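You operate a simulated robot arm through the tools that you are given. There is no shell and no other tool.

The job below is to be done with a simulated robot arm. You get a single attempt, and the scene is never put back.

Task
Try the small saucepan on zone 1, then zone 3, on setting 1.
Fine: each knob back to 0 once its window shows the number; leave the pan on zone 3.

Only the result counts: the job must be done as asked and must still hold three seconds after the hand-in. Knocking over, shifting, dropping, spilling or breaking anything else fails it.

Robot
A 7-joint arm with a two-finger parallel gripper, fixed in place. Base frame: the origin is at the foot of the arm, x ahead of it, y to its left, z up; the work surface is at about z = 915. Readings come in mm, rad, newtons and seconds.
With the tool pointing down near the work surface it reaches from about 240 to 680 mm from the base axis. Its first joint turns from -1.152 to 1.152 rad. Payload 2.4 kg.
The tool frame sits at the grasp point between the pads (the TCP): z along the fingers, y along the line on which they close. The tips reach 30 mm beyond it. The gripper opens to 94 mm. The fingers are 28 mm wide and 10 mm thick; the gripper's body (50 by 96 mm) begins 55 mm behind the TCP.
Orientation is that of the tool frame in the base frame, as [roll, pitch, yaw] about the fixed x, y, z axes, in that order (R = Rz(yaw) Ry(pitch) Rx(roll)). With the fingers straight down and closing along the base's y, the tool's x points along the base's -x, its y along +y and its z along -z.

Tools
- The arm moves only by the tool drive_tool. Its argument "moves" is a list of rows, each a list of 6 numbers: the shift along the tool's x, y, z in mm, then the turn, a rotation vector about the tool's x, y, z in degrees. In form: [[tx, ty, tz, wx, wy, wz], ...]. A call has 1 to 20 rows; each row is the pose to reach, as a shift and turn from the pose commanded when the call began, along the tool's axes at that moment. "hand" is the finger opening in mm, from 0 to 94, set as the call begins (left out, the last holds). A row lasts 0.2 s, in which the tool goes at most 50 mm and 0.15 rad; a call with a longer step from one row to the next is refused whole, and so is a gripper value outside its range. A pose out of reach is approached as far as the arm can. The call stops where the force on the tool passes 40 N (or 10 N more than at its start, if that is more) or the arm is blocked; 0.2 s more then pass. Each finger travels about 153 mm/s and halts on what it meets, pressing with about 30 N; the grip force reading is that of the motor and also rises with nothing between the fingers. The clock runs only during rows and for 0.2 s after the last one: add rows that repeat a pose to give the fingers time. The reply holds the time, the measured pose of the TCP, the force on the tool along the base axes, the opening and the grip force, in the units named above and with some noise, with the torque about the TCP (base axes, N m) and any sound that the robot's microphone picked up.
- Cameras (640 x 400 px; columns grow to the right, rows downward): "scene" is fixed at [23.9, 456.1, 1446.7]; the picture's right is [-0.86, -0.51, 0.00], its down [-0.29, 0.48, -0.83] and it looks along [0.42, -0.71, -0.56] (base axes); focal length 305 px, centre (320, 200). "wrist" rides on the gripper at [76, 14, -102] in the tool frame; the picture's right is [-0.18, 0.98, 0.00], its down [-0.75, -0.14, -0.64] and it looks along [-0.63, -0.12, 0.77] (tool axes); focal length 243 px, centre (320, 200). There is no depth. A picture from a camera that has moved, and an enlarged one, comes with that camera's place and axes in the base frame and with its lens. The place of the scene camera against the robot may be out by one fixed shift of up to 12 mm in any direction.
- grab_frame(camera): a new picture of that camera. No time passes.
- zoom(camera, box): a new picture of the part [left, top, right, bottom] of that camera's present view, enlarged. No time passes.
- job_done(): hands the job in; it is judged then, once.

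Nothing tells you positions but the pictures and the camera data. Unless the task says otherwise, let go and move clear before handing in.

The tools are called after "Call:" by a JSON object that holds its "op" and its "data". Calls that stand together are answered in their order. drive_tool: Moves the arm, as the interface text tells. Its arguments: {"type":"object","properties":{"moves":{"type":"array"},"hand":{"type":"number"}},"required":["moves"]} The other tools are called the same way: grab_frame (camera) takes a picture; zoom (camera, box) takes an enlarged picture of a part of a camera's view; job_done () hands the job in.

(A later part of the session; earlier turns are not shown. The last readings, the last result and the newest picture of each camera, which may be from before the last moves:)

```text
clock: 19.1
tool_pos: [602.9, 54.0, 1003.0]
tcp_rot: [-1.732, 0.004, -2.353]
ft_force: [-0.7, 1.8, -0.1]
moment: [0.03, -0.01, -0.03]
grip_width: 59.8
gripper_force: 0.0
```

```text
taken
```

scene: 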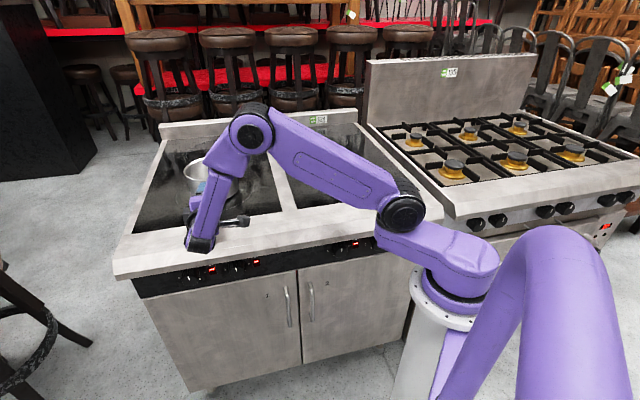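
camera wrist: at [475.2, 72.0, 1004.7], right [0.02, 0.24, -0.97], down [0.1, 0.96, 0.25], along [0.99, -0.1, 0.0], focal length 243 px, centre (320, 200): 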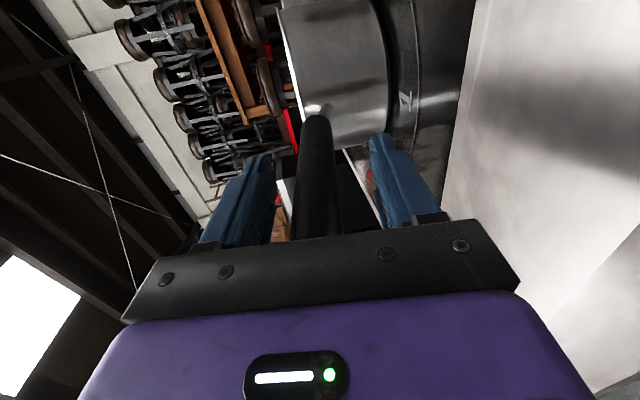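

The handle lies between the pads. I'll close on it.

Call:
{"op": "drive_tool", "data": {"moves": [[0, 0, 0, 0, 0, 0], [0, 0, 0, 0, 0, 0], [0, 0, 0, 0, 0, 0]], "hand": 0}}

Call:
{"op": "grab_frame", "data": {"camera": "wrist"}}

Call:
{"op": "zoom", "data": {"camera": "scene", "box": [130, 110, 290, 210]}}

```text
clock: 19.9
tool_pos: [603.0, 53.4, 1005.2]
tcp_rot: [-1.727, 0.007, -2.355]
ft_force: [1.7, 0.6, 15.4]
moment: [-1.22, -1.25, 0.19]
grip_width: 24.0
gripper_force: 29.4
```

```text
taken
camera wrist: at [475.3, 72.0, 1005.8], right [0.03, 0.24, -0.97], down [0.1, 0.96, 0.24], along [0.99, -0.1, 0.0], focal length 243 px, centre (320, 200)
```

wrist: 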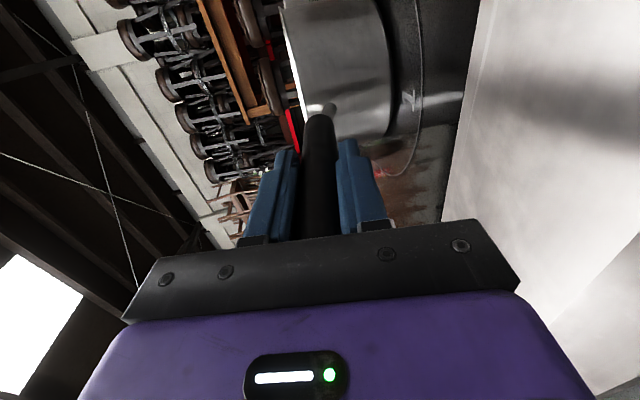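

```text
4.00 times, centred on (210, 160) of scene
camera zoom: at [23.6, 456.1, 1446.7], right [-0.86, -0.51, 0.0], down [-0.29, 0.48, -0.83], along [0.42, -0.71, -0.56], focal length 1218 px, centre (760, 360)
```

zoom: 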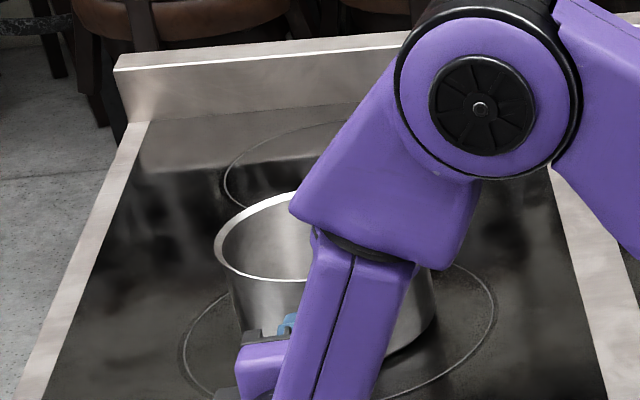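

Gripped at 24 mm opening. I'll lift slowly by 12 mm and see how the pan behaves.

Call:
{"op": "drive_tool", "data": {"moves": [[0, -3, -0.5, 0, 0, 0], [0, -5.9, -1, 0, 0, 0], [0, -8.9, -1.5, 0, 0, 0], [0, -11.8, -2, 0, 0, 0], [0, -11.8, -2, 0, 0, 0]]}}

Call:
{"op": "grab_frame", "data": {"camera": "wrist"}}

Call:
{"op": "zoom", "data": {"camera": "scene", "box": [130, 110, 290, 210]}}

```text
clock: 21.1
tool_pos: [601.9, 51.9, 1015.6]
tcp_rot: [-1.733, 0.002, -2.356]
ft_force: [0.5, 0.2, -5.2]
moment: [0.58, 0.56, 0.0]
grip_width: 23.6
gripper_force: 30.0
```

```text
taken
camera wrist: at [474.2, 71.6, 1016.1], right [0.02, 0.24, -0.97], down [0.1, 0.96, 0.25], along [0.99, -0.1, -0.01], focal length 243 px, centre (320, 200)
```

wrist: 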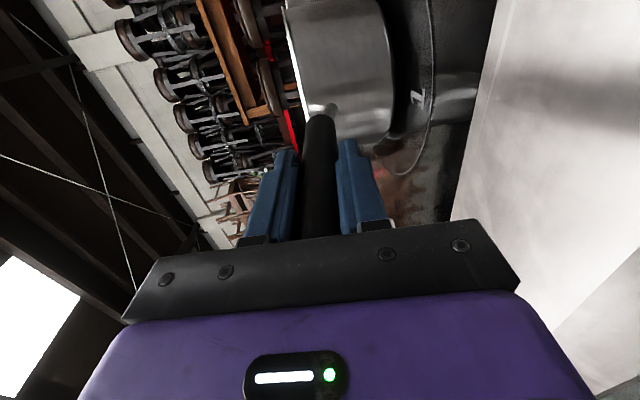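

```text
4.00 times, centred on (210, 160) of scene
camera zoom: at [24.0, 456.1, 1446.7], right [-0.86, -0.51, 0.0], down [-0.29, 0.48, -0.83], along [0.42, -0.71, -0.56], focal length 1218 px, centre (760, 360)
```

zoom: 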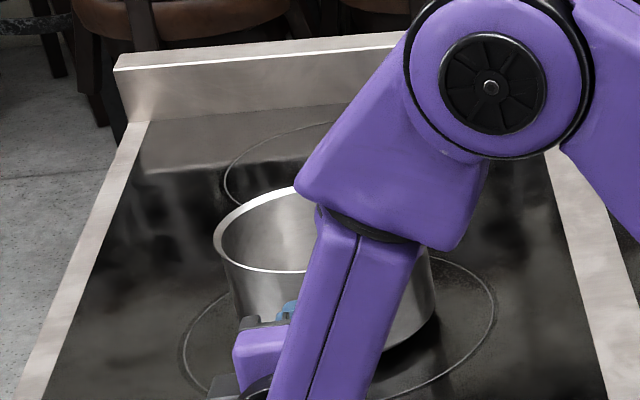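

The pan lifted cleanly (about 5 N, level). I'll raise it 15 mm more and carry it gently right toward zone 3, swinging the handle 45° so the arm can reach.

Call:
{"op": "drive_tool", "data": {"moves": [[0, -5, -0.8, 0, 0, 0], [0, -10, -1.6, 0, 0, 0], [0, -14.8, -2.4, 0, 0, 0], [22, -15.4, 1.4, 0, 3.17, 0.52], [44, -16, 5.1, 0, 6.34, 1.04], [66, -16.7, 8.9, 0, 9.51, 1.56], [88, -17.3, 12.7, 0, 12.69, 2.09], [110, -17.9, 16.4, 0, 15.86, 2.61], [132, -18.5, 20.2, 0, 19.03, 3.13], [154, -19.2, 24, 0, 22.2, 3.65], [176, -19.8, 27.7, 0, 25.37, 4.17], [198, -20.4, 31.5, 0, 28.54, 4.69], [198, -20.4, 31.5, 0, 28.54, 4.69]]}}

Call:
{"op": "grab_frame", "data": {"camera": "wrist"}}

Call:
{"op": "grab_frame", "data": {"camera": "scene"}}

```text
clock: 23.9
tool_pos: [486.2, -112.1, 1029.7]
tcp_rot: [-1.735, 0.006, -2.86]
ft_force: [0.4, 0.5, -6.4]
moment: [0.78, 0.22, -0.01]
grip_width: 23.6
gripper_force: 29.9
```

```text
taken
camera wrist: at [384.2, -33.6, 1031.2], right [0.14, 0.21, -0.97], down [0.55, 0.79, 0.25], along [0.82, -0.57, -0.01], focal length 243 px, centre (320, 200)
```

wrist: 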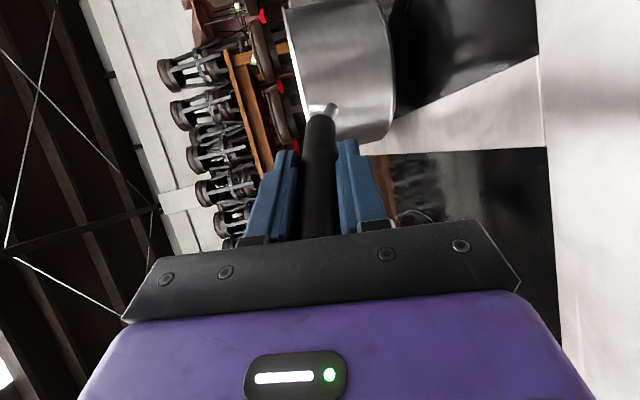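

```text
taken
```

scene: 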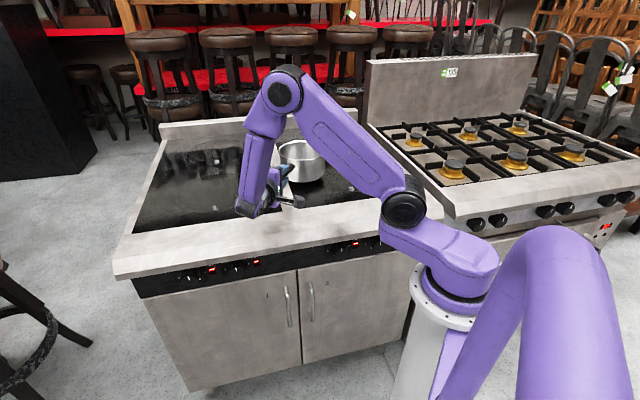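

The pan is level and following well. I'll carry it the rest of the way over zone 3.

Call:
{"op": "drive_tool", "data": {"moves": [[14.5, -1.9, 11.5, 0, 2.65, 0.43], [29, -3.8, 23, 0, 5.3, 0.87], [43.5, -5.7, 34.5, 0, 7.95, 1.3], [58, -7.6, 46, 0, 10.6, 1.73], [72.6, -9.5, 57.5, 0, 13.25, 2.17], [87.1, -11.4, 69, 0, 15.9, 2.6], [87.1, -11.4, 69, 0, 15.9, 2.6]]}}

Call:
{"op": "grab_frame", "data": {"camera": "wrist"}}

Call:
{"op": "zoom", "data": {"camera": "scene", "box": [240, 90, 432, 210]}}

```text
clock: 25.5
tool_pos: [421.8, -201.9, 1029.6]
tcp_rot: [-1.734, 0.003, 3.139]
ft_force: [0.3, 0.3, -5.4]
moment: [0.78, 0.0, 0.02]
grip_width: 23.8
gripper_force: 29.7
```

```text
taken
camera wrist: at [345.3, -99.7, 1031.1], right [0.19, 0.16, -0.97], down [0.75, 0.61, 0.25], along [0.63, -0.78, -0.01], focal length 243 px, centre (320, 200)
```

wrist: 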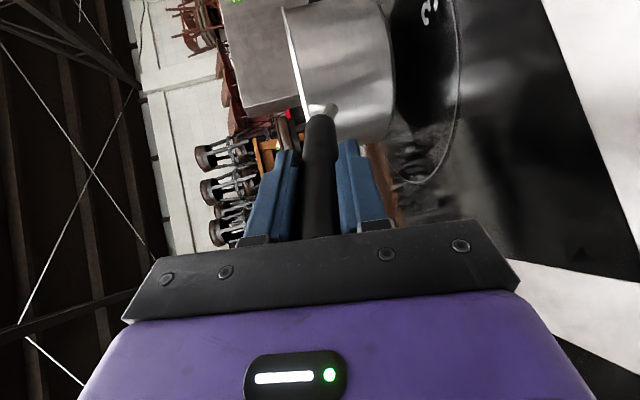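

```text
3.33 times, centred on (336, 150) of scene
camera zoom: at [24.0, 456.0, 1446.7], right [-0.86, -0.51, 0.0], down [-0.29, 0.48, -0.83], along [0.42, -0.71, -0.56], focal length 1015 px, centre (267, 367)
```

zoom: 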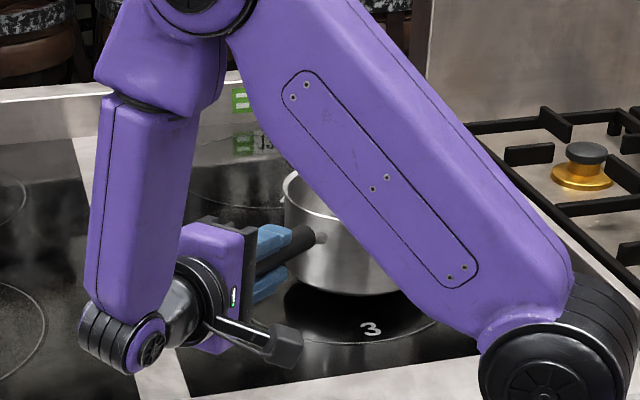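

The pan hovers over zone 3. I'll zoom in to compare the pan's position with the ring before lowering.

Call:
{"op": "zoom", "data": {"camera": "wrist", "box": [270, 0, 510, 150]}}

Call:
{"op": "zoom", "data": {"camera": "wrist", "box": [360, 60, 520, 210]}}

Call:
{"op": "zoom", "data": {"camera": "scene", "box": [290, 130, 386, 210]}}

```text
2.67 times, centred on (390, 75) of wrist
camera zoom: at [345.3, -99.7, 1031.1], right [0.19, 0.16, -0.97], down [0.75, 0.61, 0.25], along [0.63, -0.78, -0.01], focal length 647 px, centre (133, 533)
```

zoom: 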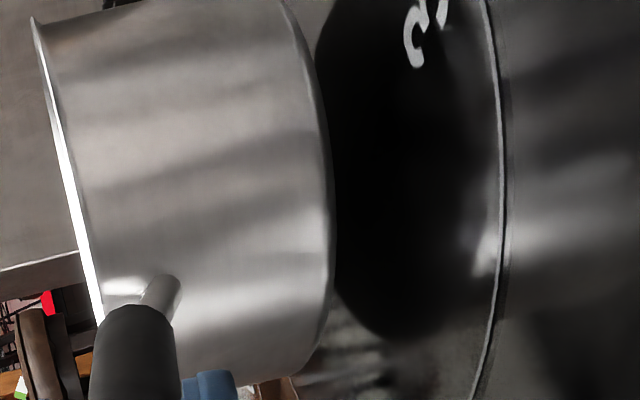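

```text
2.67 times, centred on (440, 135) of wrist
camera zoom: at [345.3, -99.7, 1031.1], right [0.19, 0.16, -0.97], down [0.75, 0.61, 0.25], along [0.63, -0.78, -0.01], focal length 647 px, centre (0, 373)
```

zoom: 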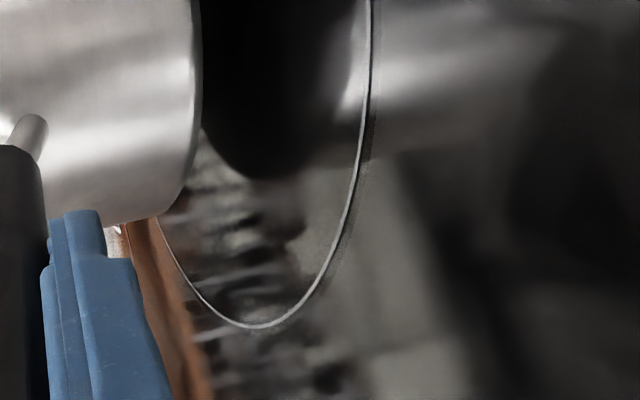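

```text
5.00 times, centred on (338, 170) of scene
camera zoom: at [24.0, 456.0, 1446.7], right [-0.86, -0.51, 0.0], down [-0.29, 0.48, -0.83], along [0.42, -0.71, -0.56], focal length 1523 px, centre (230, 350)
```

zoom: 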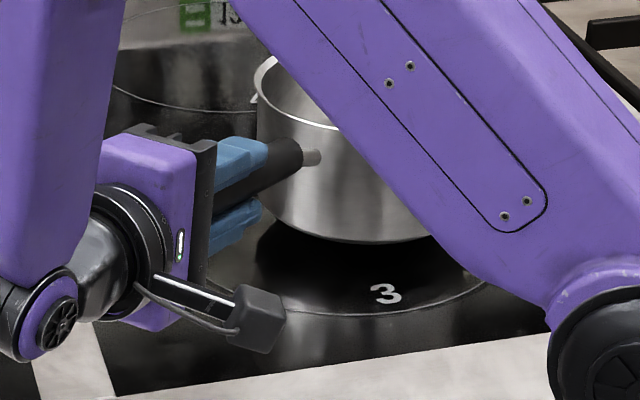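

The ring centre is about (427, −386) and the pan centre about (420, −391), so I'll shift by 7 and 5 mm and then lower gently.

Call:
{"op": "drive_tool", "data": {"moves": [[-7, 0.8, -4.9, 0, 0, 0], [-7, 6.7, -3.9, 0, 0, 0], [-7, 12.6, -2.9, 0, 0, 0], [-7, 17.6, -2.1, 0, 0, 0], [-7, 21.5, -1.5, 0, 0, 0], [-7, 21.5, -1.5, 0, 0, 0]]}}

Call:
{"op": "grab_frame", "data": {"camera": "wrist"}}

Call:
{"op": "zoom", "data": {"camera": "scene", "box": [290, 130, 386, 210]}}

```text
clock: 26.9
tool_pos: [429.6, -198.4, 1007.8]
tcp_rot: [-1.734, 0.003, 3.142]
ft_force: [-0.8, 2.4, 1.5]
moment: [-0.75, 0.18, -0.23]
grip_width: 23.9
gripper_force: 29.3
```

```text
taken
camera wrist: at [352.1, -94.6, 1010.0], right [0.19, 0.16, -0.97], down [0.75, 0.61, 0.25], along [0.63, -0.78, 0.0], focal length 243 px, centre (320, 200)
```

wrist: 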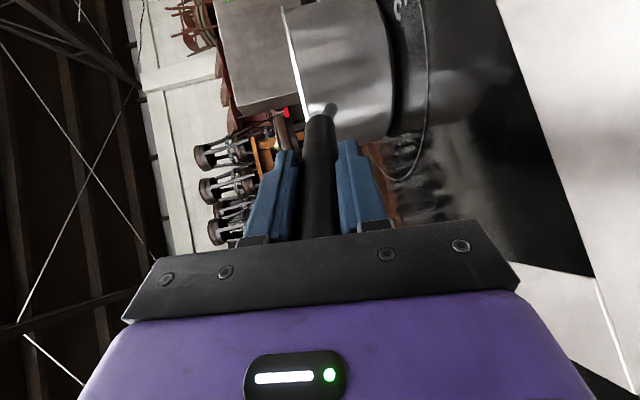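

```text
5.00 times, centred on (338, 170) of scene
camera zoom: at [23.8, 456.2, 1446.7], right [-0.86, -0.51, 0.0], down [-0.29, 0.48, -0.83], along [0.42, -0.71, -0.56], focal length 1523 px, centre (230, 350)
```

zoom: 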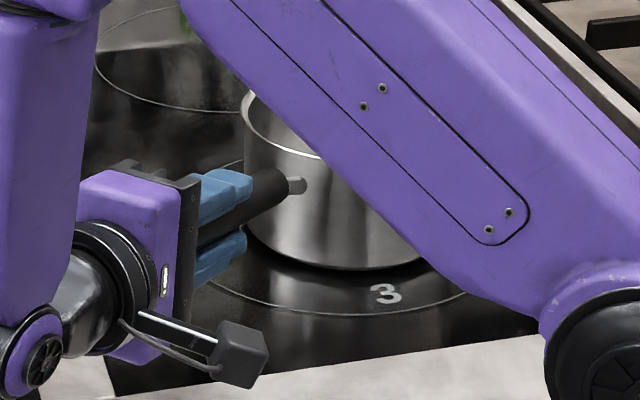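

The pan is touching down. I'll lower 1.5 mm more, then open the fingers.

Call:
{"op": "drive_tool", "data": {"moves": [[0, 0.8, 0.1, 0, 0, 0], [0, 1.5, 0.2, 0, 0, 0], [0, 1.5, 0.2, 0, 0, 0]]}}

Call:
{"op": "drive_tool", "data": {"moves": [[0, 0, 0, 0, 0, 0], [0, 0, 0, 0, 0, 0], [0, 0, 0, 0, 0, 0]], "hand": 60}}

Call:
{"op": "grab_frame", "data": {"camera": "wrist"}}

Call:
{"op": "zoom", "data": {"camera": "scene", "box": [290, 130, 386, 210]}}

```text
clock: 27.7
tool_pos: [428.8, -197.5, 1008.0]
tcp_rot: [-1.733, 0.005, -3.141]
ft_force: [-0.5, 3.9, 6.1]
moment: [-1.83, 0.05, -0.2]
grip_width: 23.9
gripper_force: 30.0
```

```text
clock: 28.5
tool_pos: [428.8, -198.7, 1007.1]
tcp_rot: [-1.735, 0.003, 3.141]
ft_force: [0.8, 0.8, 0.1]
moment: [-0.01, -0.03, 0.04]
grip_width: 59.7
gripper_force: 0.1
```

```text
taken
camera wrist: at [352.3, -94.9, 1008.3], right [0.19, 0.16, -0.97], down [0.75, 0.61, 0.25], along [0.63, -0.78, -0.01], focal length 243 px, centre (320, 200)
```

wrist: 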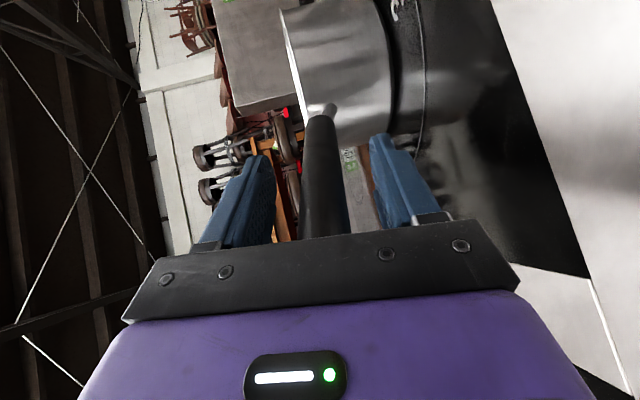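

```text
5.00 times, centred on (338, 170) of scene
camera zoom: at [23.9, 456.1, 1446.7], right [-0.86, -0.51, 0.0], down [-0.29, 0.48, -0.83], along [0.42, -0.71, -0.56], focal length 1523 px, centre (230, 350)
```

zoom: 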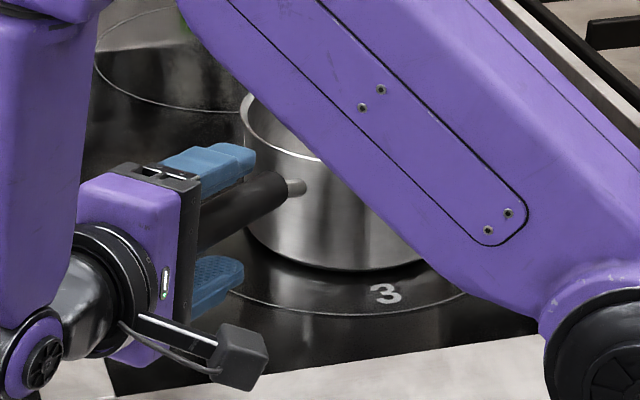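

The pan stands on zone 3 and the hand is free. I'll back straight off along the handle.

Call:
{"op": "drive_tool", "data": {"moves": [[0, 0, -25, 0, 0, 0], [0, 0, -55, 0, 0, 0], [0, 0, -85, 0, 0, 0], [0, 0, -115, 0, 0, 0], [0, 0, -115, 0, 0, 0]]}}

Call:
{"op": "grab_frame", "data": {"camera": "wrist"}}

Call:
{"op": "grab_frame", "data": {"camera": "scene"}}

```text
clock: 29.7
tool_pos: [427.9, -83.5, 1027.0]
tcp_rot: [-1.736, 0.004, 3.14]
ft_force: [0.2, -0.5, 0.3]
moment: [-0.02, 0.0, 0.03]
grip_width: 60.1
gripper_force: 0.0
```

```text
taken
camera wrist: at [352.5, 19.4, 1027.9], right [0.19, 0.16, -0.97], down [0.75, 0.61, 0.25], along [0.63, -0.78, -0.01], focal length 243 px, centre (320, 200)
```

wrist: 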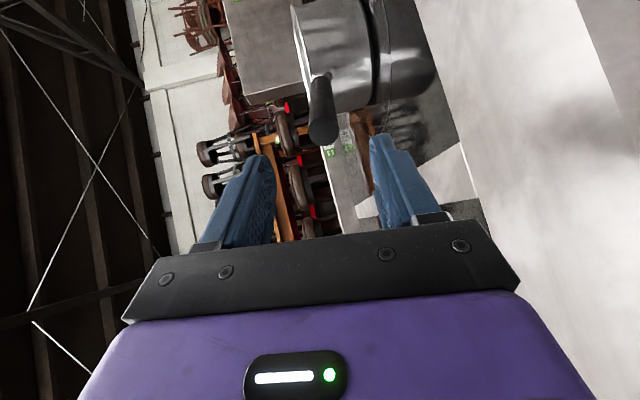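

```text
taken
```

scene: 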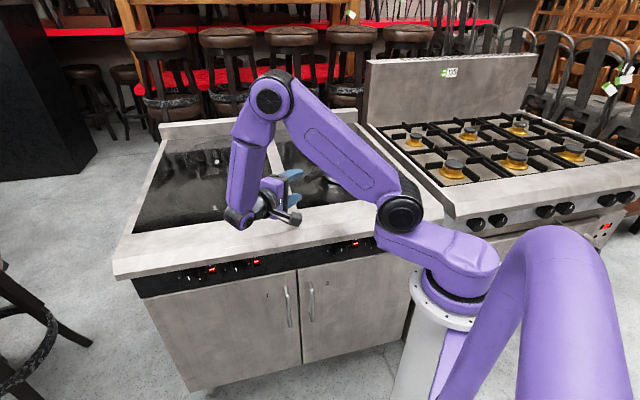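

The hand is clear of the pan. Next I'll go left and forward of the counter, turn to face the fascia, then drop and slide along to knob 3.

Call:
{"op": "drive_tool", "data": {"moves": [[-2.3, 4.9, -24.9, 0, -4.9, -0.8], [-4.7, 9.8, -49.8, 0, -9.9, -1.6], [-7, 14.7, -74.8, 0, -14.8, -2.4], [-9.3, 19.6, -99.7, 0, -19.7, -3.2], [-11.7, 24.5, -124.6, 0, -24.7, -4.1], [-14, 29.4, -149.5, 0, -29.6, -4.9], [-16.3, 34.3, -174.5, 0, -34.5, -5.7], [-18.7, 39.2, -199.4, 0, -39.5, -6.5], [-21, 44.1, -224.3, 0, -44.4, -7.3], [-21, 44.1, -224.3, 0, -44.4, -7.3]]}}

Call:
{"op": "grab_frame", "data": {"camera": "scene"}}

Call:
{"op": "grab_frame", "data": {"camera": "wrist"}}

```text
clock: 31.9
tool_pos: [450.7, 144.5, 1018.5]
tcp_rot: [-1.732, 0.005, -2.357]
ft_force: [0.8, -0.2, -0.2]
moment: [0.0, 0.0, 0.0]
grip_width: 59.9
gripper_force: 0.1
```

```text
taken
```

scene: 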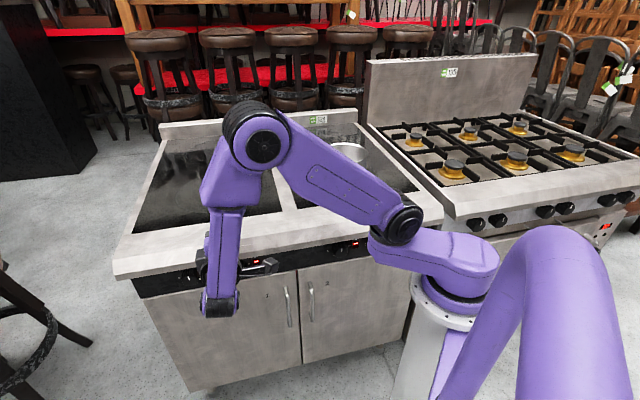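

```text
taken
camera wrist: at [322.7, 163.0, 1020.4], right [0.02, 0.24, -0.97], down [0.1, 0.96, 0.24], along [0.99, -0.1, 0.0], focal length 243 px, centre (320, 200)
```

wrist: 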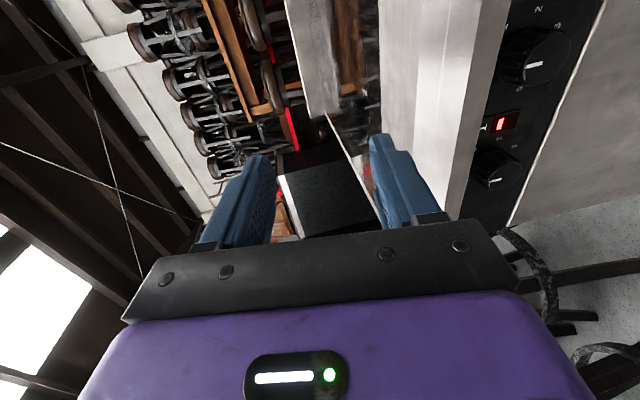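

I'm facing the fascia with clear space. I'll level the tool while lowering, staying about 85 mm in front of the lip.

Call:
{"op": "drive_tool", "data": {"moves": [[0, 25.3, 0.1, 2.3, 0, 0], [0, 50.7, 0.2, 4.7, 0, 0], [0, 76, 0.3, 7, 0, 0], [0, 101.3, 0.4, 9.3, 0, 0], [0, 101.3, 0.4, 9.3, 0, 0]]}}

Call:
{"op": "drive_tool", "data": {"moves": [[0, 20, 0, 0, 0, 7.5], [0, 40, 0, 0, 0, 15], [0, 60, 0, 0, 0, 22.5], [0, 80, 0, 0, 0, 30], [0, 100, 0, 0, 0, 37.5], [0, 120, 0, 0, 0, 45], [0, 120, 0, 0, 0, 45]]}}

Call:
{"op": "grab_frame", "data": {"camera": "scene"}}

Call:
{"op": "grab_frame", "data": {"camera": "wrist"}}

```text
clock: 33.1
tool_pos: [437.8, 155.9, 917.5]
tcp_rot: [-1.569, 0.002, -2.357]
ft_force: [0.9, -0.3, 0.6]
moment: [0.03, 0.01, -0.01]
grip_width: 60.0
gripper_force: 0.0
```

```text
clock: 34.7
tool_pos: [439.5, 155.8, 799.4]
tcp_rot: [-1.569, 0.791, -2.356]
ft_force: [0.5, -0.5, 0.3]
moment: [0.01, 0.01, 0.02]
grip_width: 60.0
gripper_force: 0.1
```

```text
taken
```

scene: 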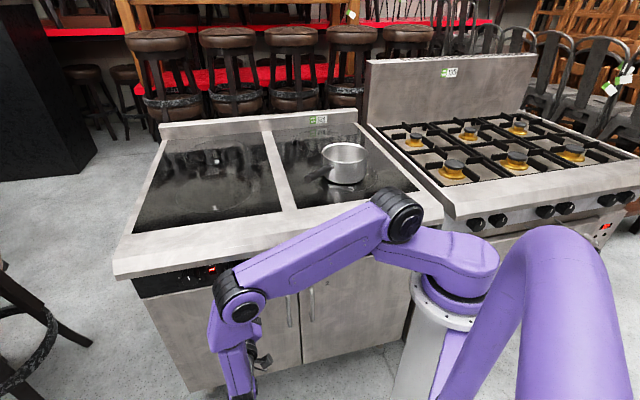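

```text
taken
camera wrist: at [336.7, 196.9, 733.9], right [0.59, 0.58, -0.56], down [-0.15, 0.76, 0.63], along [0.8, -0.29, 0.53], focal length 243 px, centre (320, 200)
```

wrist: 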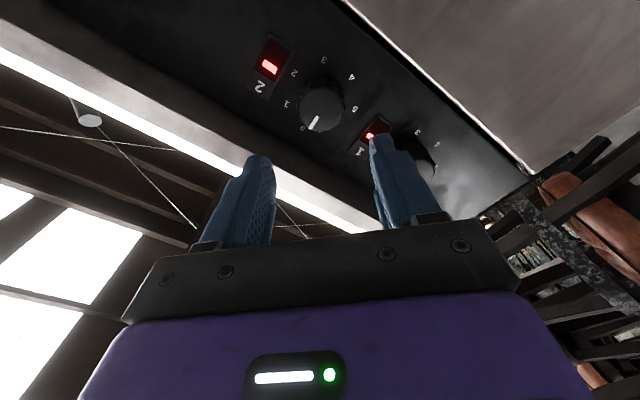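

The arm is in front of knob 2 with the elbow safely to the left, and the pan stands on zone 3. I'll check the pan and the arm's clearance before sliding right to knob 3.

Call:
{"op": "zoom", "data": {"camera": "scene", "box": [290, 120, 386, 200]}}

Call:
{"op": "zoom", "data": {"camera": "scene", "box": [180, 240, 436, 400]}}

```text
5.00 times, centred on (338, 160) of scene
camera zoom: at [23.9, 456.1, 1446.7], right [-0.86, -0.51, 0.0], down [-0.29, 0.48, -0.83], along [0.42, -0.71, -0.56], focal length 1523 px, centre (230, 400)
```

zoom: 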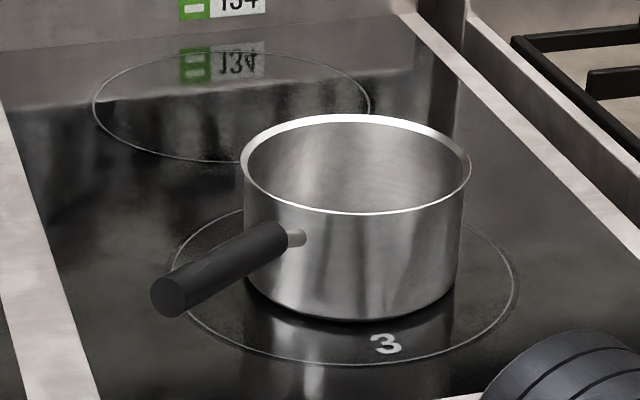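

```text
2.50 times, centred on (308, 320) of scene
camera zoom: at [23.9, 456.1, 1446.7], right [-0.86, -0.51, 0.0], down [-0.29, 0.48, -0.83], along [0.42, -0.71, -0.56], focal length 761 px, centre (350, -100)
```

zoom: 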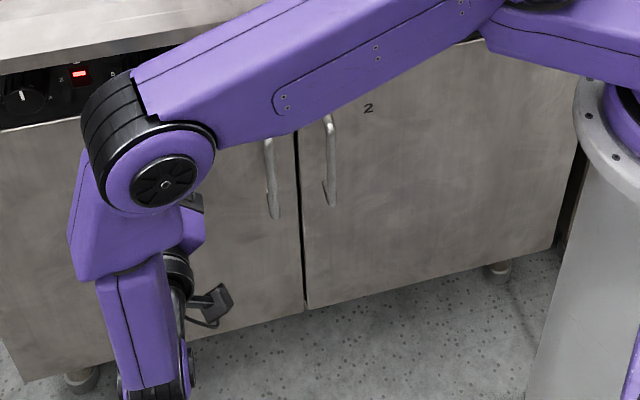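

The pan sits well inside ring 3. I'll move closer to the fascia plane (still clear of the knob faces) and slide right toward knob 3 in two steps.

Call:
{"op": "drive_tool", "data": {"moves": [[0, 0, 26, 0, 0, 0], [0, 0, 52, 0, 0, 0], [0, 0, 77, 0, 0, 0], [17.3, -17.3, 77, 0, 0, 0], [34.5, -34.5, 77, 0, 0, 0], [51.8, -51.8, 77, 0, 0, 0], [69, -69, 77, 0, 0, 0], [86.3, -86.3, 77, 0, 0, 0], [103.6, -103.6, 77, 0, 0, 0], [120.9, -120.9, 77, 0, 0, 0], [120.9, -120.9, 77, 0, 0, 0]]}}

Call:
{"op": "grab_frame", "data": {"camera": "scene"}}

Call:
{"op": "grab_frame", "data": {"camera": "wrist"}}

```text
clock: 37.1
tool_pos: [373.0, -19.7, 798.7]
tcp_rot: [-1.57, 0.79, -2.356]
ft_force: [-0.3, -0.3, -0.1]
moment: [-0.01, 0.0, -0.04]
grip_width: 60.1
gripper_force: 0.0
```

```text
taken
```

scene: 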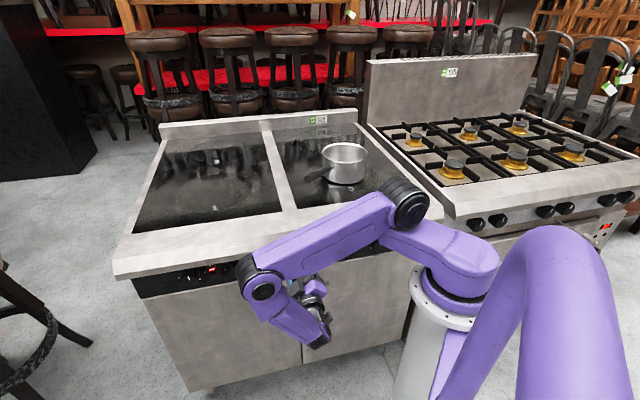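

```text
taken
camera wrist: at [269.0, 22.2, 733.5], right [0.59, 0.58, -0.56], down [-0.15, 0.76, 0.63], along [0.8, -0.29, 0.53], focal length 243 px, centre (320, 200)
```

wrist: 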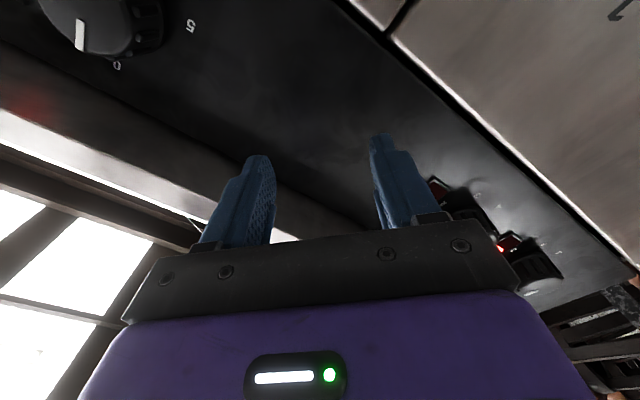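

Still clear and reachable. I'll slide the rest of the way in front of knob 3.

Call:
{"op": "drive_tool", "data": {"moves": [[18, -18, 0, 0, 0, 0], [36, -36, 0, 0, 0, 0], [54, -54, 0, 0, 0, 0], [72, -72, 0, 0, 0, 0], [90, -90, 0, 0, 0, 0], [90, -90, 0, 0, 0, 0]]}}

Call:
{"op": "grab_frame", "data": {"camera": "scene"}}

Call:
{"op": "grab_frame", "data": {"camera": "wrist"}}

```text
clock: 38.5
tool_pos: [282.0, -110.5, 799.1]
tcp_rot: [-1.569, 0.787, -2.356]
ft_force: [0.2, 0.5, 0.0]
moment: [0.0, 0.0, 0.04]
grip_width: 60.1
gripper_force: 0.2
```

```text
taken
```

scene: 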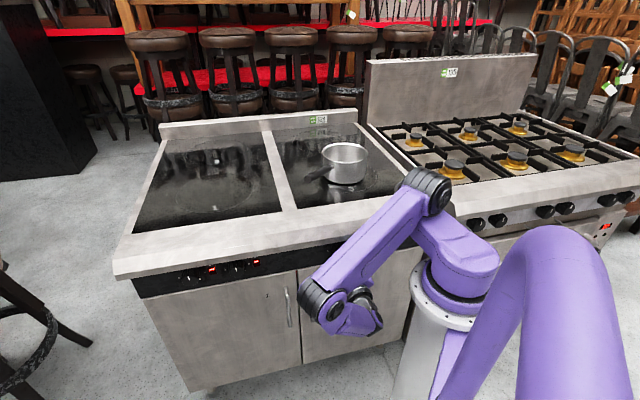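

```text
taken
camera wrist: at [178.8, -68.7, 732.5], right [0.59, 0.58, -0.56], down [-0.15, 0.76, 0.63], along [0.8, -0.29, 0.53], focal length 243 px, centre (320, 200)
```

wrist: 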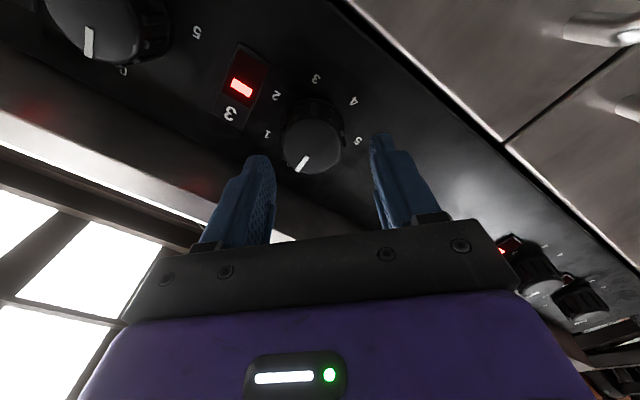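

Knob 3 is right in front, with window 3 visible beside it. I'll zoom in to measure its centre.

Call:
{"op": "zoom", "data": {"camera": "wrist", "box": [220, 60, 380, 185]}}

```text
3.20 times, centred on (300, 122) of wrist
camera zoom: at [178.8, -68.7, 732.5], right [0.59, 0.58, -0.56], down [-0.15, 0.76, 0.63], along [0.8, -0.29, 0.53], focal length 776 px, centre (384, 448)
```

zoom: 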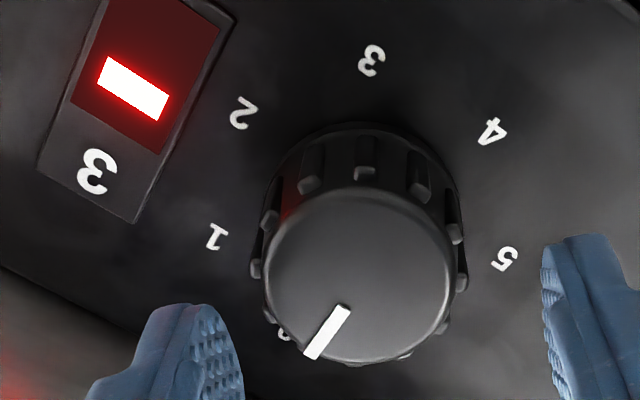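

Knob 3's centre measures s≈115.8, z≈797, about 5 mm right of the tool axis. I'll shift and re-check before moving in.

Call:
{"op": "drive_tool", "data": {"moves": [[5.4, -2.4, 0, 0, 0, 0], [5.4, -2.4, 0, 0, 0, 0]], "hand": 70}}

Call:
{"op": "zoom", "data": {"camera": "wrist", "box": [220, 60, 380, 185]}}

```text
clock: 39.1
tool_pos: [278.7, -113.9, 794.7]
tcp_rot: [-1.57, 0.788, -2.356]
ft_force: [-0.5, -0.3, -0.4]
moment: [-0.01, 0.01, -0.05]
grip_width: 70.1
gripper_force: 0.0
```

```text
3.20 times, centred on (300, 122) of wrist
camera zoom: at [175.1, -72.4, 730.1], right [0.59, 0.58, -0.56], down [-0.15, 0.76, 0.63], along [0.8, -0.29, 0.53], focal length 776 px, centre (384, 448)
```

zoom: 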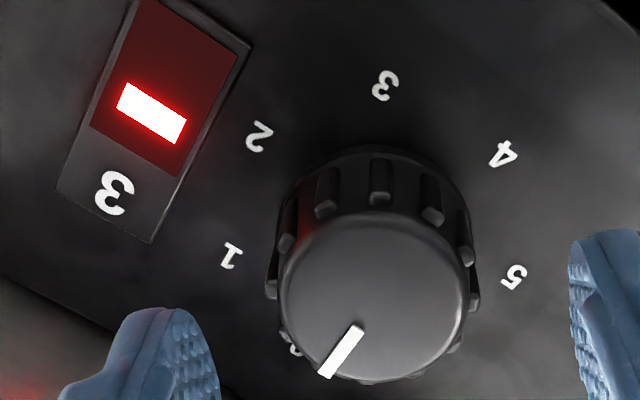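

The knob centre is confirmed at s≈115.2, z≈796.7. I'll make a small correction and move in around the knob.

Call:
{"op": "drive_tool", "data": {"moves": [[-1, -2.4, 0, 0, 0, 0], [-1, -2.4, 10, 0, 0, 0], [-1, -2.4, 20, 0, 0, 0], [-1, -2.4, 31.5, 0, 0, 0], [-1, -2.4, 31.5, 0, 0, 0]]}}

Call:
{"op": "grab_frame", "data": {"camera": "wrist"}}

Call:
{"op": "grab_frame", "data": {"camera": "scene"}}

```text
clock: 40.3
tool_pos: [300.2, -135.6, 799.0]
tcp_rot: [-1.568, 0.788, -2.356]
ft_force: [0.3, -0.2, 0.4]
moment: [0.01, 0.03, -0.02]
grip_width: 70.0
gripper_force: 0.1
```

```text
taken
camera wrist: at [196.8, -95.0, 733.0], right [0.59, 0.58, -0.56], down [-0.15, 0.76, 0.63], along [0.8, -0.29, 0.53], focal length 243 px, centre (320, 200)
```

wrist: 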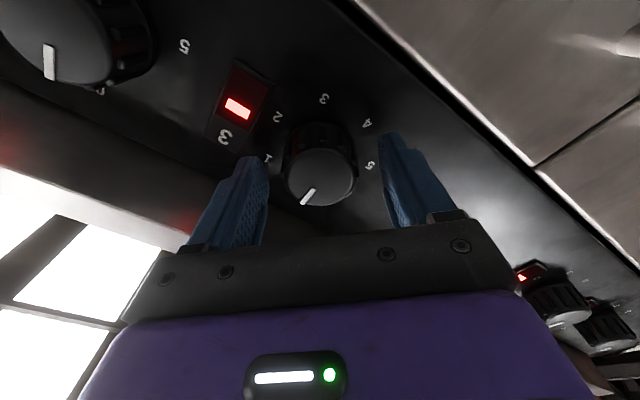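

```text
taken
```

scene: 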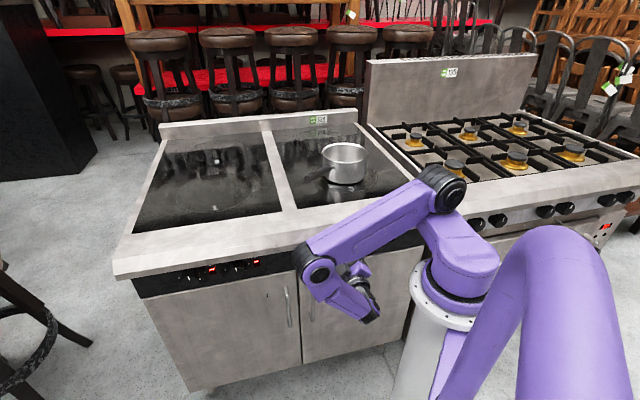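

The fingers straddle knob 3 well centred, window 3 shows the dash. Now I'll close on the knob.

Call:
{"op": "drive_tool", "data": {"moves": [[0, 0, 0, 0, 0, 0], [0, 0, 0, 0, 0, 0], [0, 0, 0, 0, 0, 0]], "hand": 20}}

Call:
{"op": "zoom", "data": {"camera": "wrist", "box": [180, 50, 420, 220]}}

```text
clock: 41.1
tool_pos: [300.7, -136.7, 797.7]
tcp_rot: [-1.568, 0.789, -2.355]
ft_force: [5.3, -5.3, 5.2]
moment: [0.01, -0.1, -0.2]
grip_width: 42.0
gripper_force: 45.0
```

```text
2.35 times, centred on (300, 135) of wrist
camera zoom: at [196.7, -95.3, 733.2], right [0.59, 0.58, -0.56], down [-0.15, 0.76, 0.63], along [0.8, -0.29, 0.53], focal length 571 px, centre (367, 353)
```

zoom: 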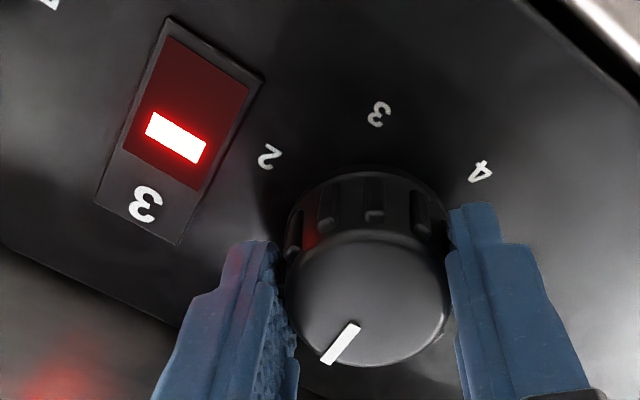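

Good centred grip with small forces. I'll turn clockwise 25° first.

Call:
{"op": "drive_tool", "data": {"moves": [[0, 0, 0, 0, 0, 5], [0, 0, 0, 0, 0, 10], [0, 0, 0, 0, 0, 15], [0, 0, 0, 0, 0, 20], [0, 0, 0, 0, 0, 25]]}}

Call:
{"op": "zoom", "data": {"camera": "wrist", "box": [180, 50, 420, 220]}}

Call:
{"op": "grab_frame", "data": {"camera": "scene"}}

```text
clock: 41.7
tool_pos: [302.4, -136.0, 797.4]
tcp_rot: [-1.539, 0.915, -2.369]
ft_force: [-1.7, 0.0, 0.1]
moment: [-0.11, -0.1, -0.16]
grip_width: 42.0
gripper_force: 45.3
out of reach, approached as far as the arm can: row 2
stopped in row 2: the force on the tool passed its limit at 57 N (the readings are from after the stop); the commanded pose is now the measured one
```

```text
2.35 times, centred on (300, 135) of wrist
camera zoom: at [205.9, -85.8, 726.2], right [0.66, 0.6, -0.45], down [-0.19, 0.72, 0.67], along [0.73, -0.35, 0.59], focal length 571 px, centre (367, 353)
```

zoom: 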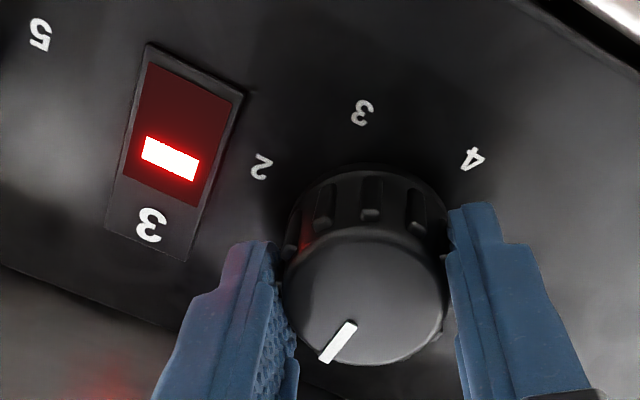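

```text
taken
```

scene: 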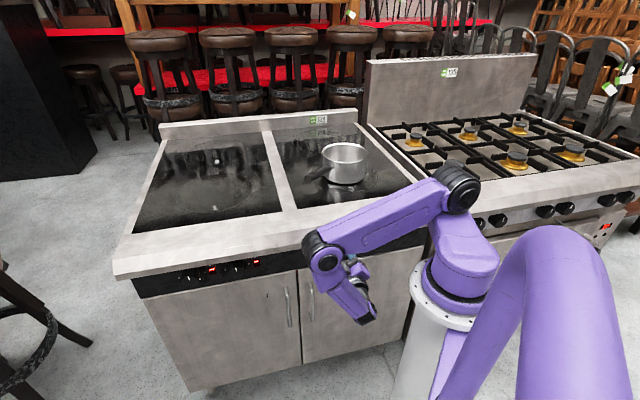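

The arm hit a roll limit after about 7°. I'll turn back, let go, back out, and re-grip with the fingers pre-rolled the other way so the 50° turn fits in range.

Call:
{"op": "drive_tool", "data": {"moves": [[0, 0, 0, 0, 0, -4], [0, 0, 0, 0, 0, -8], [0, 0, 0, 0, 0, -8]]}}

Call:
{"op": "drive_tool", "data": {"moves": [[0, 0, 0, 0, 0, 0], [0, 0, 0, 0, 0, 0], [0, 0, -10, 0, 0, 0], [0, 0, -20, 0, 0, 0], [0, 0, -31, 0, 0, 0], [0, 0, -31, 0, 0, 0]], "hand": 70}}

Call:
{"op": "grab_frame", "data": {"camera": "wrist"}}

Call:
{"op": "grab_frame", "data": {"camera": "scene"}}

```text
clock: 42.5
tool_pos: [301.4, -135.7, 798.1]
tcp_rot: [-1.546, 0.775, -2.377]
ft_force: [-7.9, -1.6, 3.8]
moment: [0.42, -0.21, -0.68]
grip_width: 42.3
gripper_force: 44.7
```

```text
clock: 43.9
tool_pos: [279.6, -112.5, 797.0]
tcp_rot: [-1.548, 0.775, -2.375]
ft_force: [0.7, 0.7, 0.3]
moment: [0.02, -0.01, 0.01]
grip_width: 69.9
gripper_force: 0.0
```

```text
taken
camera wrist: at [177.9, -68.9, 731.1], right [0.61, 0.55, -0.57], down [-0.12, 0.78, 0.62], along [0.79, -0.3, 0.54], focal length 243 px, centre (320, 200)
```

wrist: 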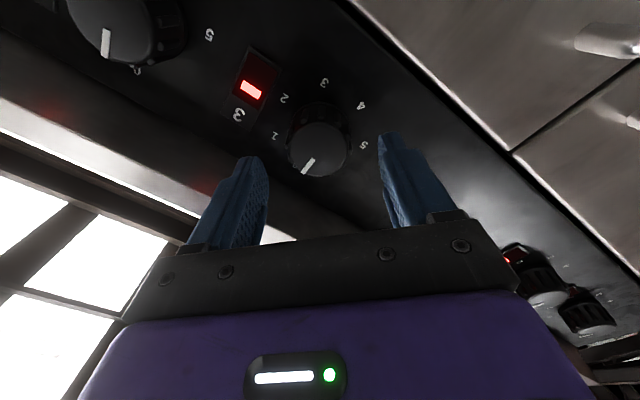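

```text
taken
```

scene: 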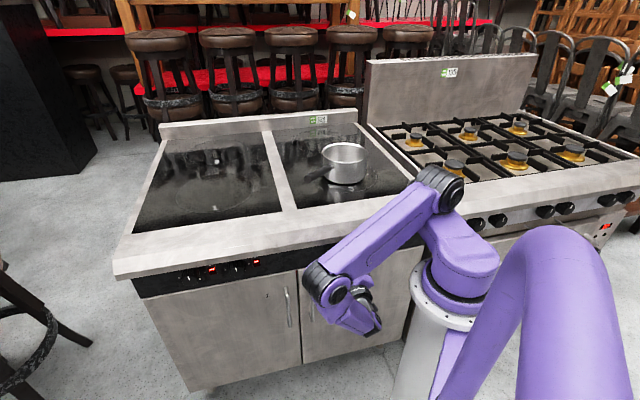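

Knob 3 is back at 0 with window 3 showing the dash. I'll square up the tool axis and roll it another 50° counter-clockwise before re-gripping.

Call:
{"op": "drive_tool", "data": {"moves": [[0, 0, 0, -2.06, -0.78, 0], [0, 0, 0, -2.06, -0.78, 0]]}}

Call:
{"op": "drive_tool", "data": {"moves": [[0, 0, 0, 0, 0, -7], [0, 0, 0, 0, 0, -14], [0, 0, 0, 0, 0, -21], [0, 0, 0, 0, 0, -28], [0, 0, 0, 0, 0, -35], [0, 0, 0, 0, 0, -42], [0, 0, 0, 0, 0, -49], [0, 0, 0, 0, 0, -52], [0, 0, 0, 0, 0, -52]]}}

Call:
{"op": "grab_frame", "data": {"camera": "wrist"}}

Call:
{"op": "grab_frame", "data": {"camera": "scene"}}

```text
clock: 44.5
tool_pos: [280.9, -112.7, 797.1]
tcp_rot: [-1.57, 0.775, -2.353]
ft_force: [0.3, 0.4, 0.4]
moment: [0.02, -0.01, 0.0]
grip_width: 70.0
gripper_force: 0.1
```

```text
clock: 46.5
tool_pos: [280.2, -111.1, 797.1]
tcp_rot: [-1.569, -0.132, -2.355]
ft_force: [0.1, 0.5, 1.0]
moment: [-0.03, -0.01, 0.02]
grip_width: 70.1
gripper_force: 0.0
```

```text
taken
camera wrist: at [152.6, -95.0, 792.3], right [0.04, 0.04, -1.0], down [0.09, 1.0, 0.04], along [1.0, -0.09, 0.03], focal length 243 px, centre (320, 200)
```

wrist: 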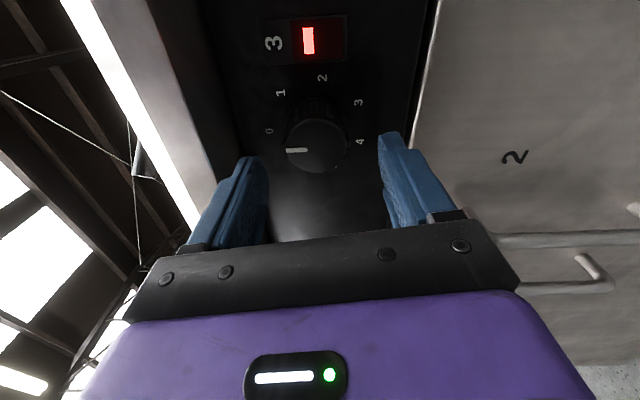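

```text
taken
```

scene: 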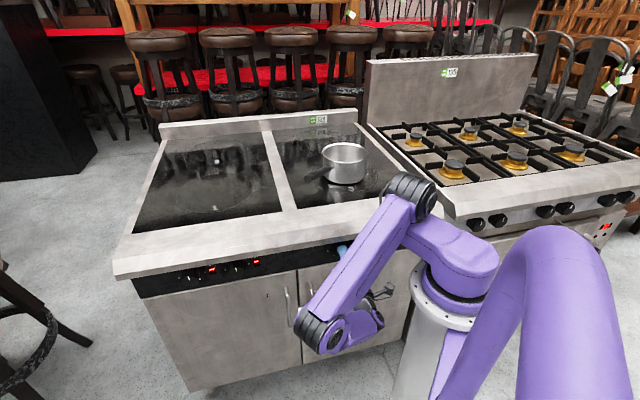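

The tool is now rolled to about −98°, and window 3 stays visible. I'll zoom to re-measure the knob against the tool axis.

Call:
{"op": "zoom", "data": {"camera": "wrist", "box": [220, 0, 420, 190]}}

Call:
{"op": "zoom", "data": {"camera": "wrist", "box": [240, 90, 400, 190]}}

```text
2.11 times, centred on (320, 95) of wrist
camera zoom: at [152.6, -95.0, 792.3], right [0.04, 0.04, -1.0], down [0.09, 1.0, 0.04], along [1.0, -0.09, 0.03], focal length 511 px, centre (320, 421)
```

zoom: 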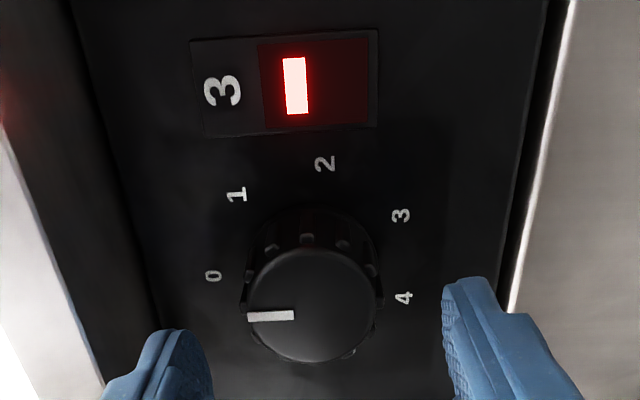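

```text
4.00 times, centred on (320, 140) of wrist
camera zoom: at [152.6, -95.0, 792.3], right [0.04, 0.04, -1.0], down [0.09, 1.0, 0.04], along [1.0, -0.09, 0.03], focal length 970 px, centre (320, 440)
```

zoom: 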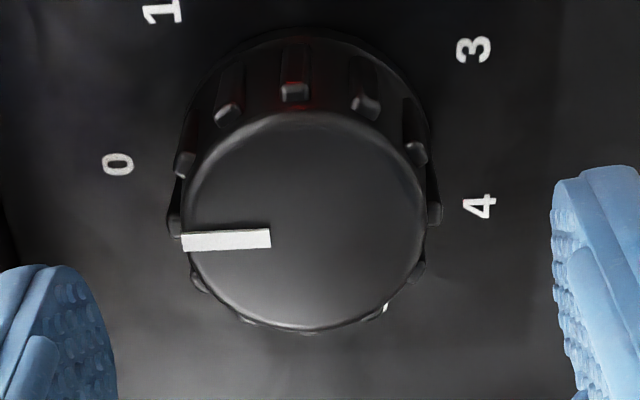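

The knob sits about 4 mm right and 2.5 mm above the tool axis. I'll correct and move in around it again.

Call:
{"op": "drive_tool", "data": {"moves": [[4.1, -1.8, 0, 0, 0, 0], [4.1, -1.8, 10, 0, 0, 0], [4.1, -1.8, 20, 0, 0, 0], [4.1, -1.8, 31.5, 0, 0, 0], [4.1, -1.8, 31.5, 0, 0, 0]]}}

Call:
{"op": "zoom", "data": {"camera": "wrist", "box": [180, 60, 460, 235]}}

```text
clock: 47.7
tool_pos: [300.9, -137.6, 798.7]
tcp_rot: [-1.569, -0.13, -2.355]
ft_force: [0.2, -0.8, 0.4]
moment: [0.01, -0.01, 0.03]
grip_width: 69.7
gripper_force: 0.1
```

```text
2.29 times, centred on (320, 148) of wrist
camera zoom: at [172.6, -119.9, 794.1], right [0.04, 0.04, -1.0], down [0.09, 1.0, 0.04], along [1.0, -0.09, 0.04], focal length 555 px, centre (320, 320)
```

zoom: 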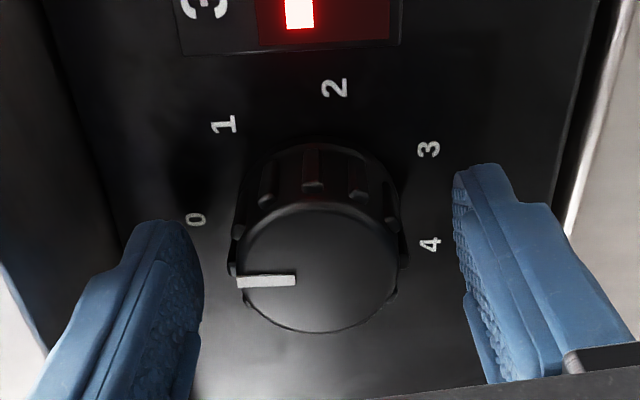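

Centred around the knob. Closing on it.

Call:
{"op": "drive_tool", "data": {"moves": [[0, 0, 0, 0, 0, 0], [0, 0, 0, 0, 0, 0], [0, 0, 0, 0, 0, 0]], "hand": 20}}

Call:
{"op": "zoom", "data": {"camera": "wrist", "box": [180, 60, 460, 235]}}

```text
clock: 48.5
tool_pos: [299.7, -138.3, 799.5]
tcp_rot: [-1.567, -0.132, -2.354]
ft_force: [14.3, -6.0, 13.3]
moment: [-0.26, -0.31, 0.12]
grip_width: 42.3
gripper_force: 45.2
```

```text
2.29 times, centred on (320, 148) of wrist
camera zoom: at [172.6, -120.0, 794.7], right [0.04, 0.03, -1.0], down [0.09, 1.0, 0.04], along [1.0, -0.09, 0.04], focal length 555 px, centre (320, 320)
```

zoom: 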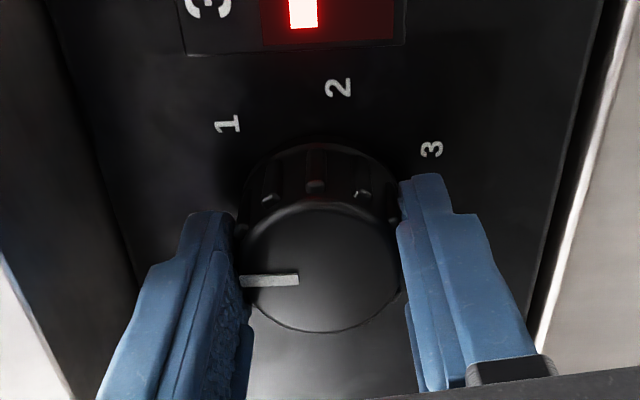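

Gripped. I'll relieve the slight upward push and turn clockwise 25°.

Call:
{"op": "drive_tool", "data": {"moves": [[0, -0.6, 0.4, 0, 0, 0], [0, -0.6, 0.4, 0, 0, 5], [0, -0.6, 0.4, 0, 0, 10], [0, -0.6, 0.4, 0, 0, 15], [0, -0.6, 0.4, 0, 0, 20], [0, -0.6, 0.4, 0, 0, 25]]}}

Call:
{"op": "zoom", "data": {"camera": "wrist", "box": [160, 0, 460, 235]}}

```text
clock: 49.9
tool_pos: [301.4, -137.0, 799.8]
tcp_rot: [-1.573, 0.307, -2.354]
ft_force: [-5.8, 11.9, -2.3]
moment: [-0.01, 0.03, 0.28]
grip_width: 42.2
gripper_force: 45.5
```

```text
1.70 times, centred on (310, 118) of wrist
camera zoom: at [179.0, -113.5, 762.1], right [0.33, 0.34, -0.88], down [0.02, 0.93, 0.36], along [0.94, -0.14, 0.3], focal length 413 px, centre (337, 340)
```

zoom: 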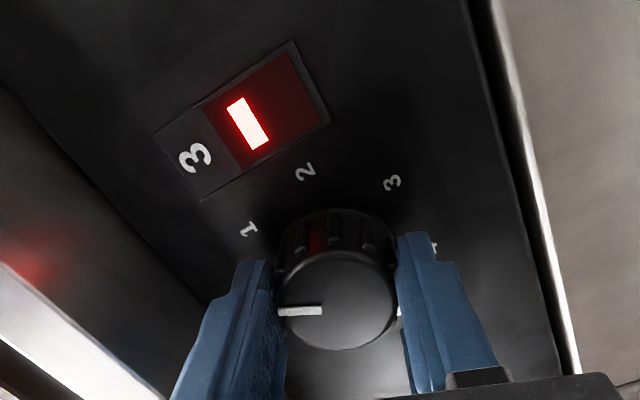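

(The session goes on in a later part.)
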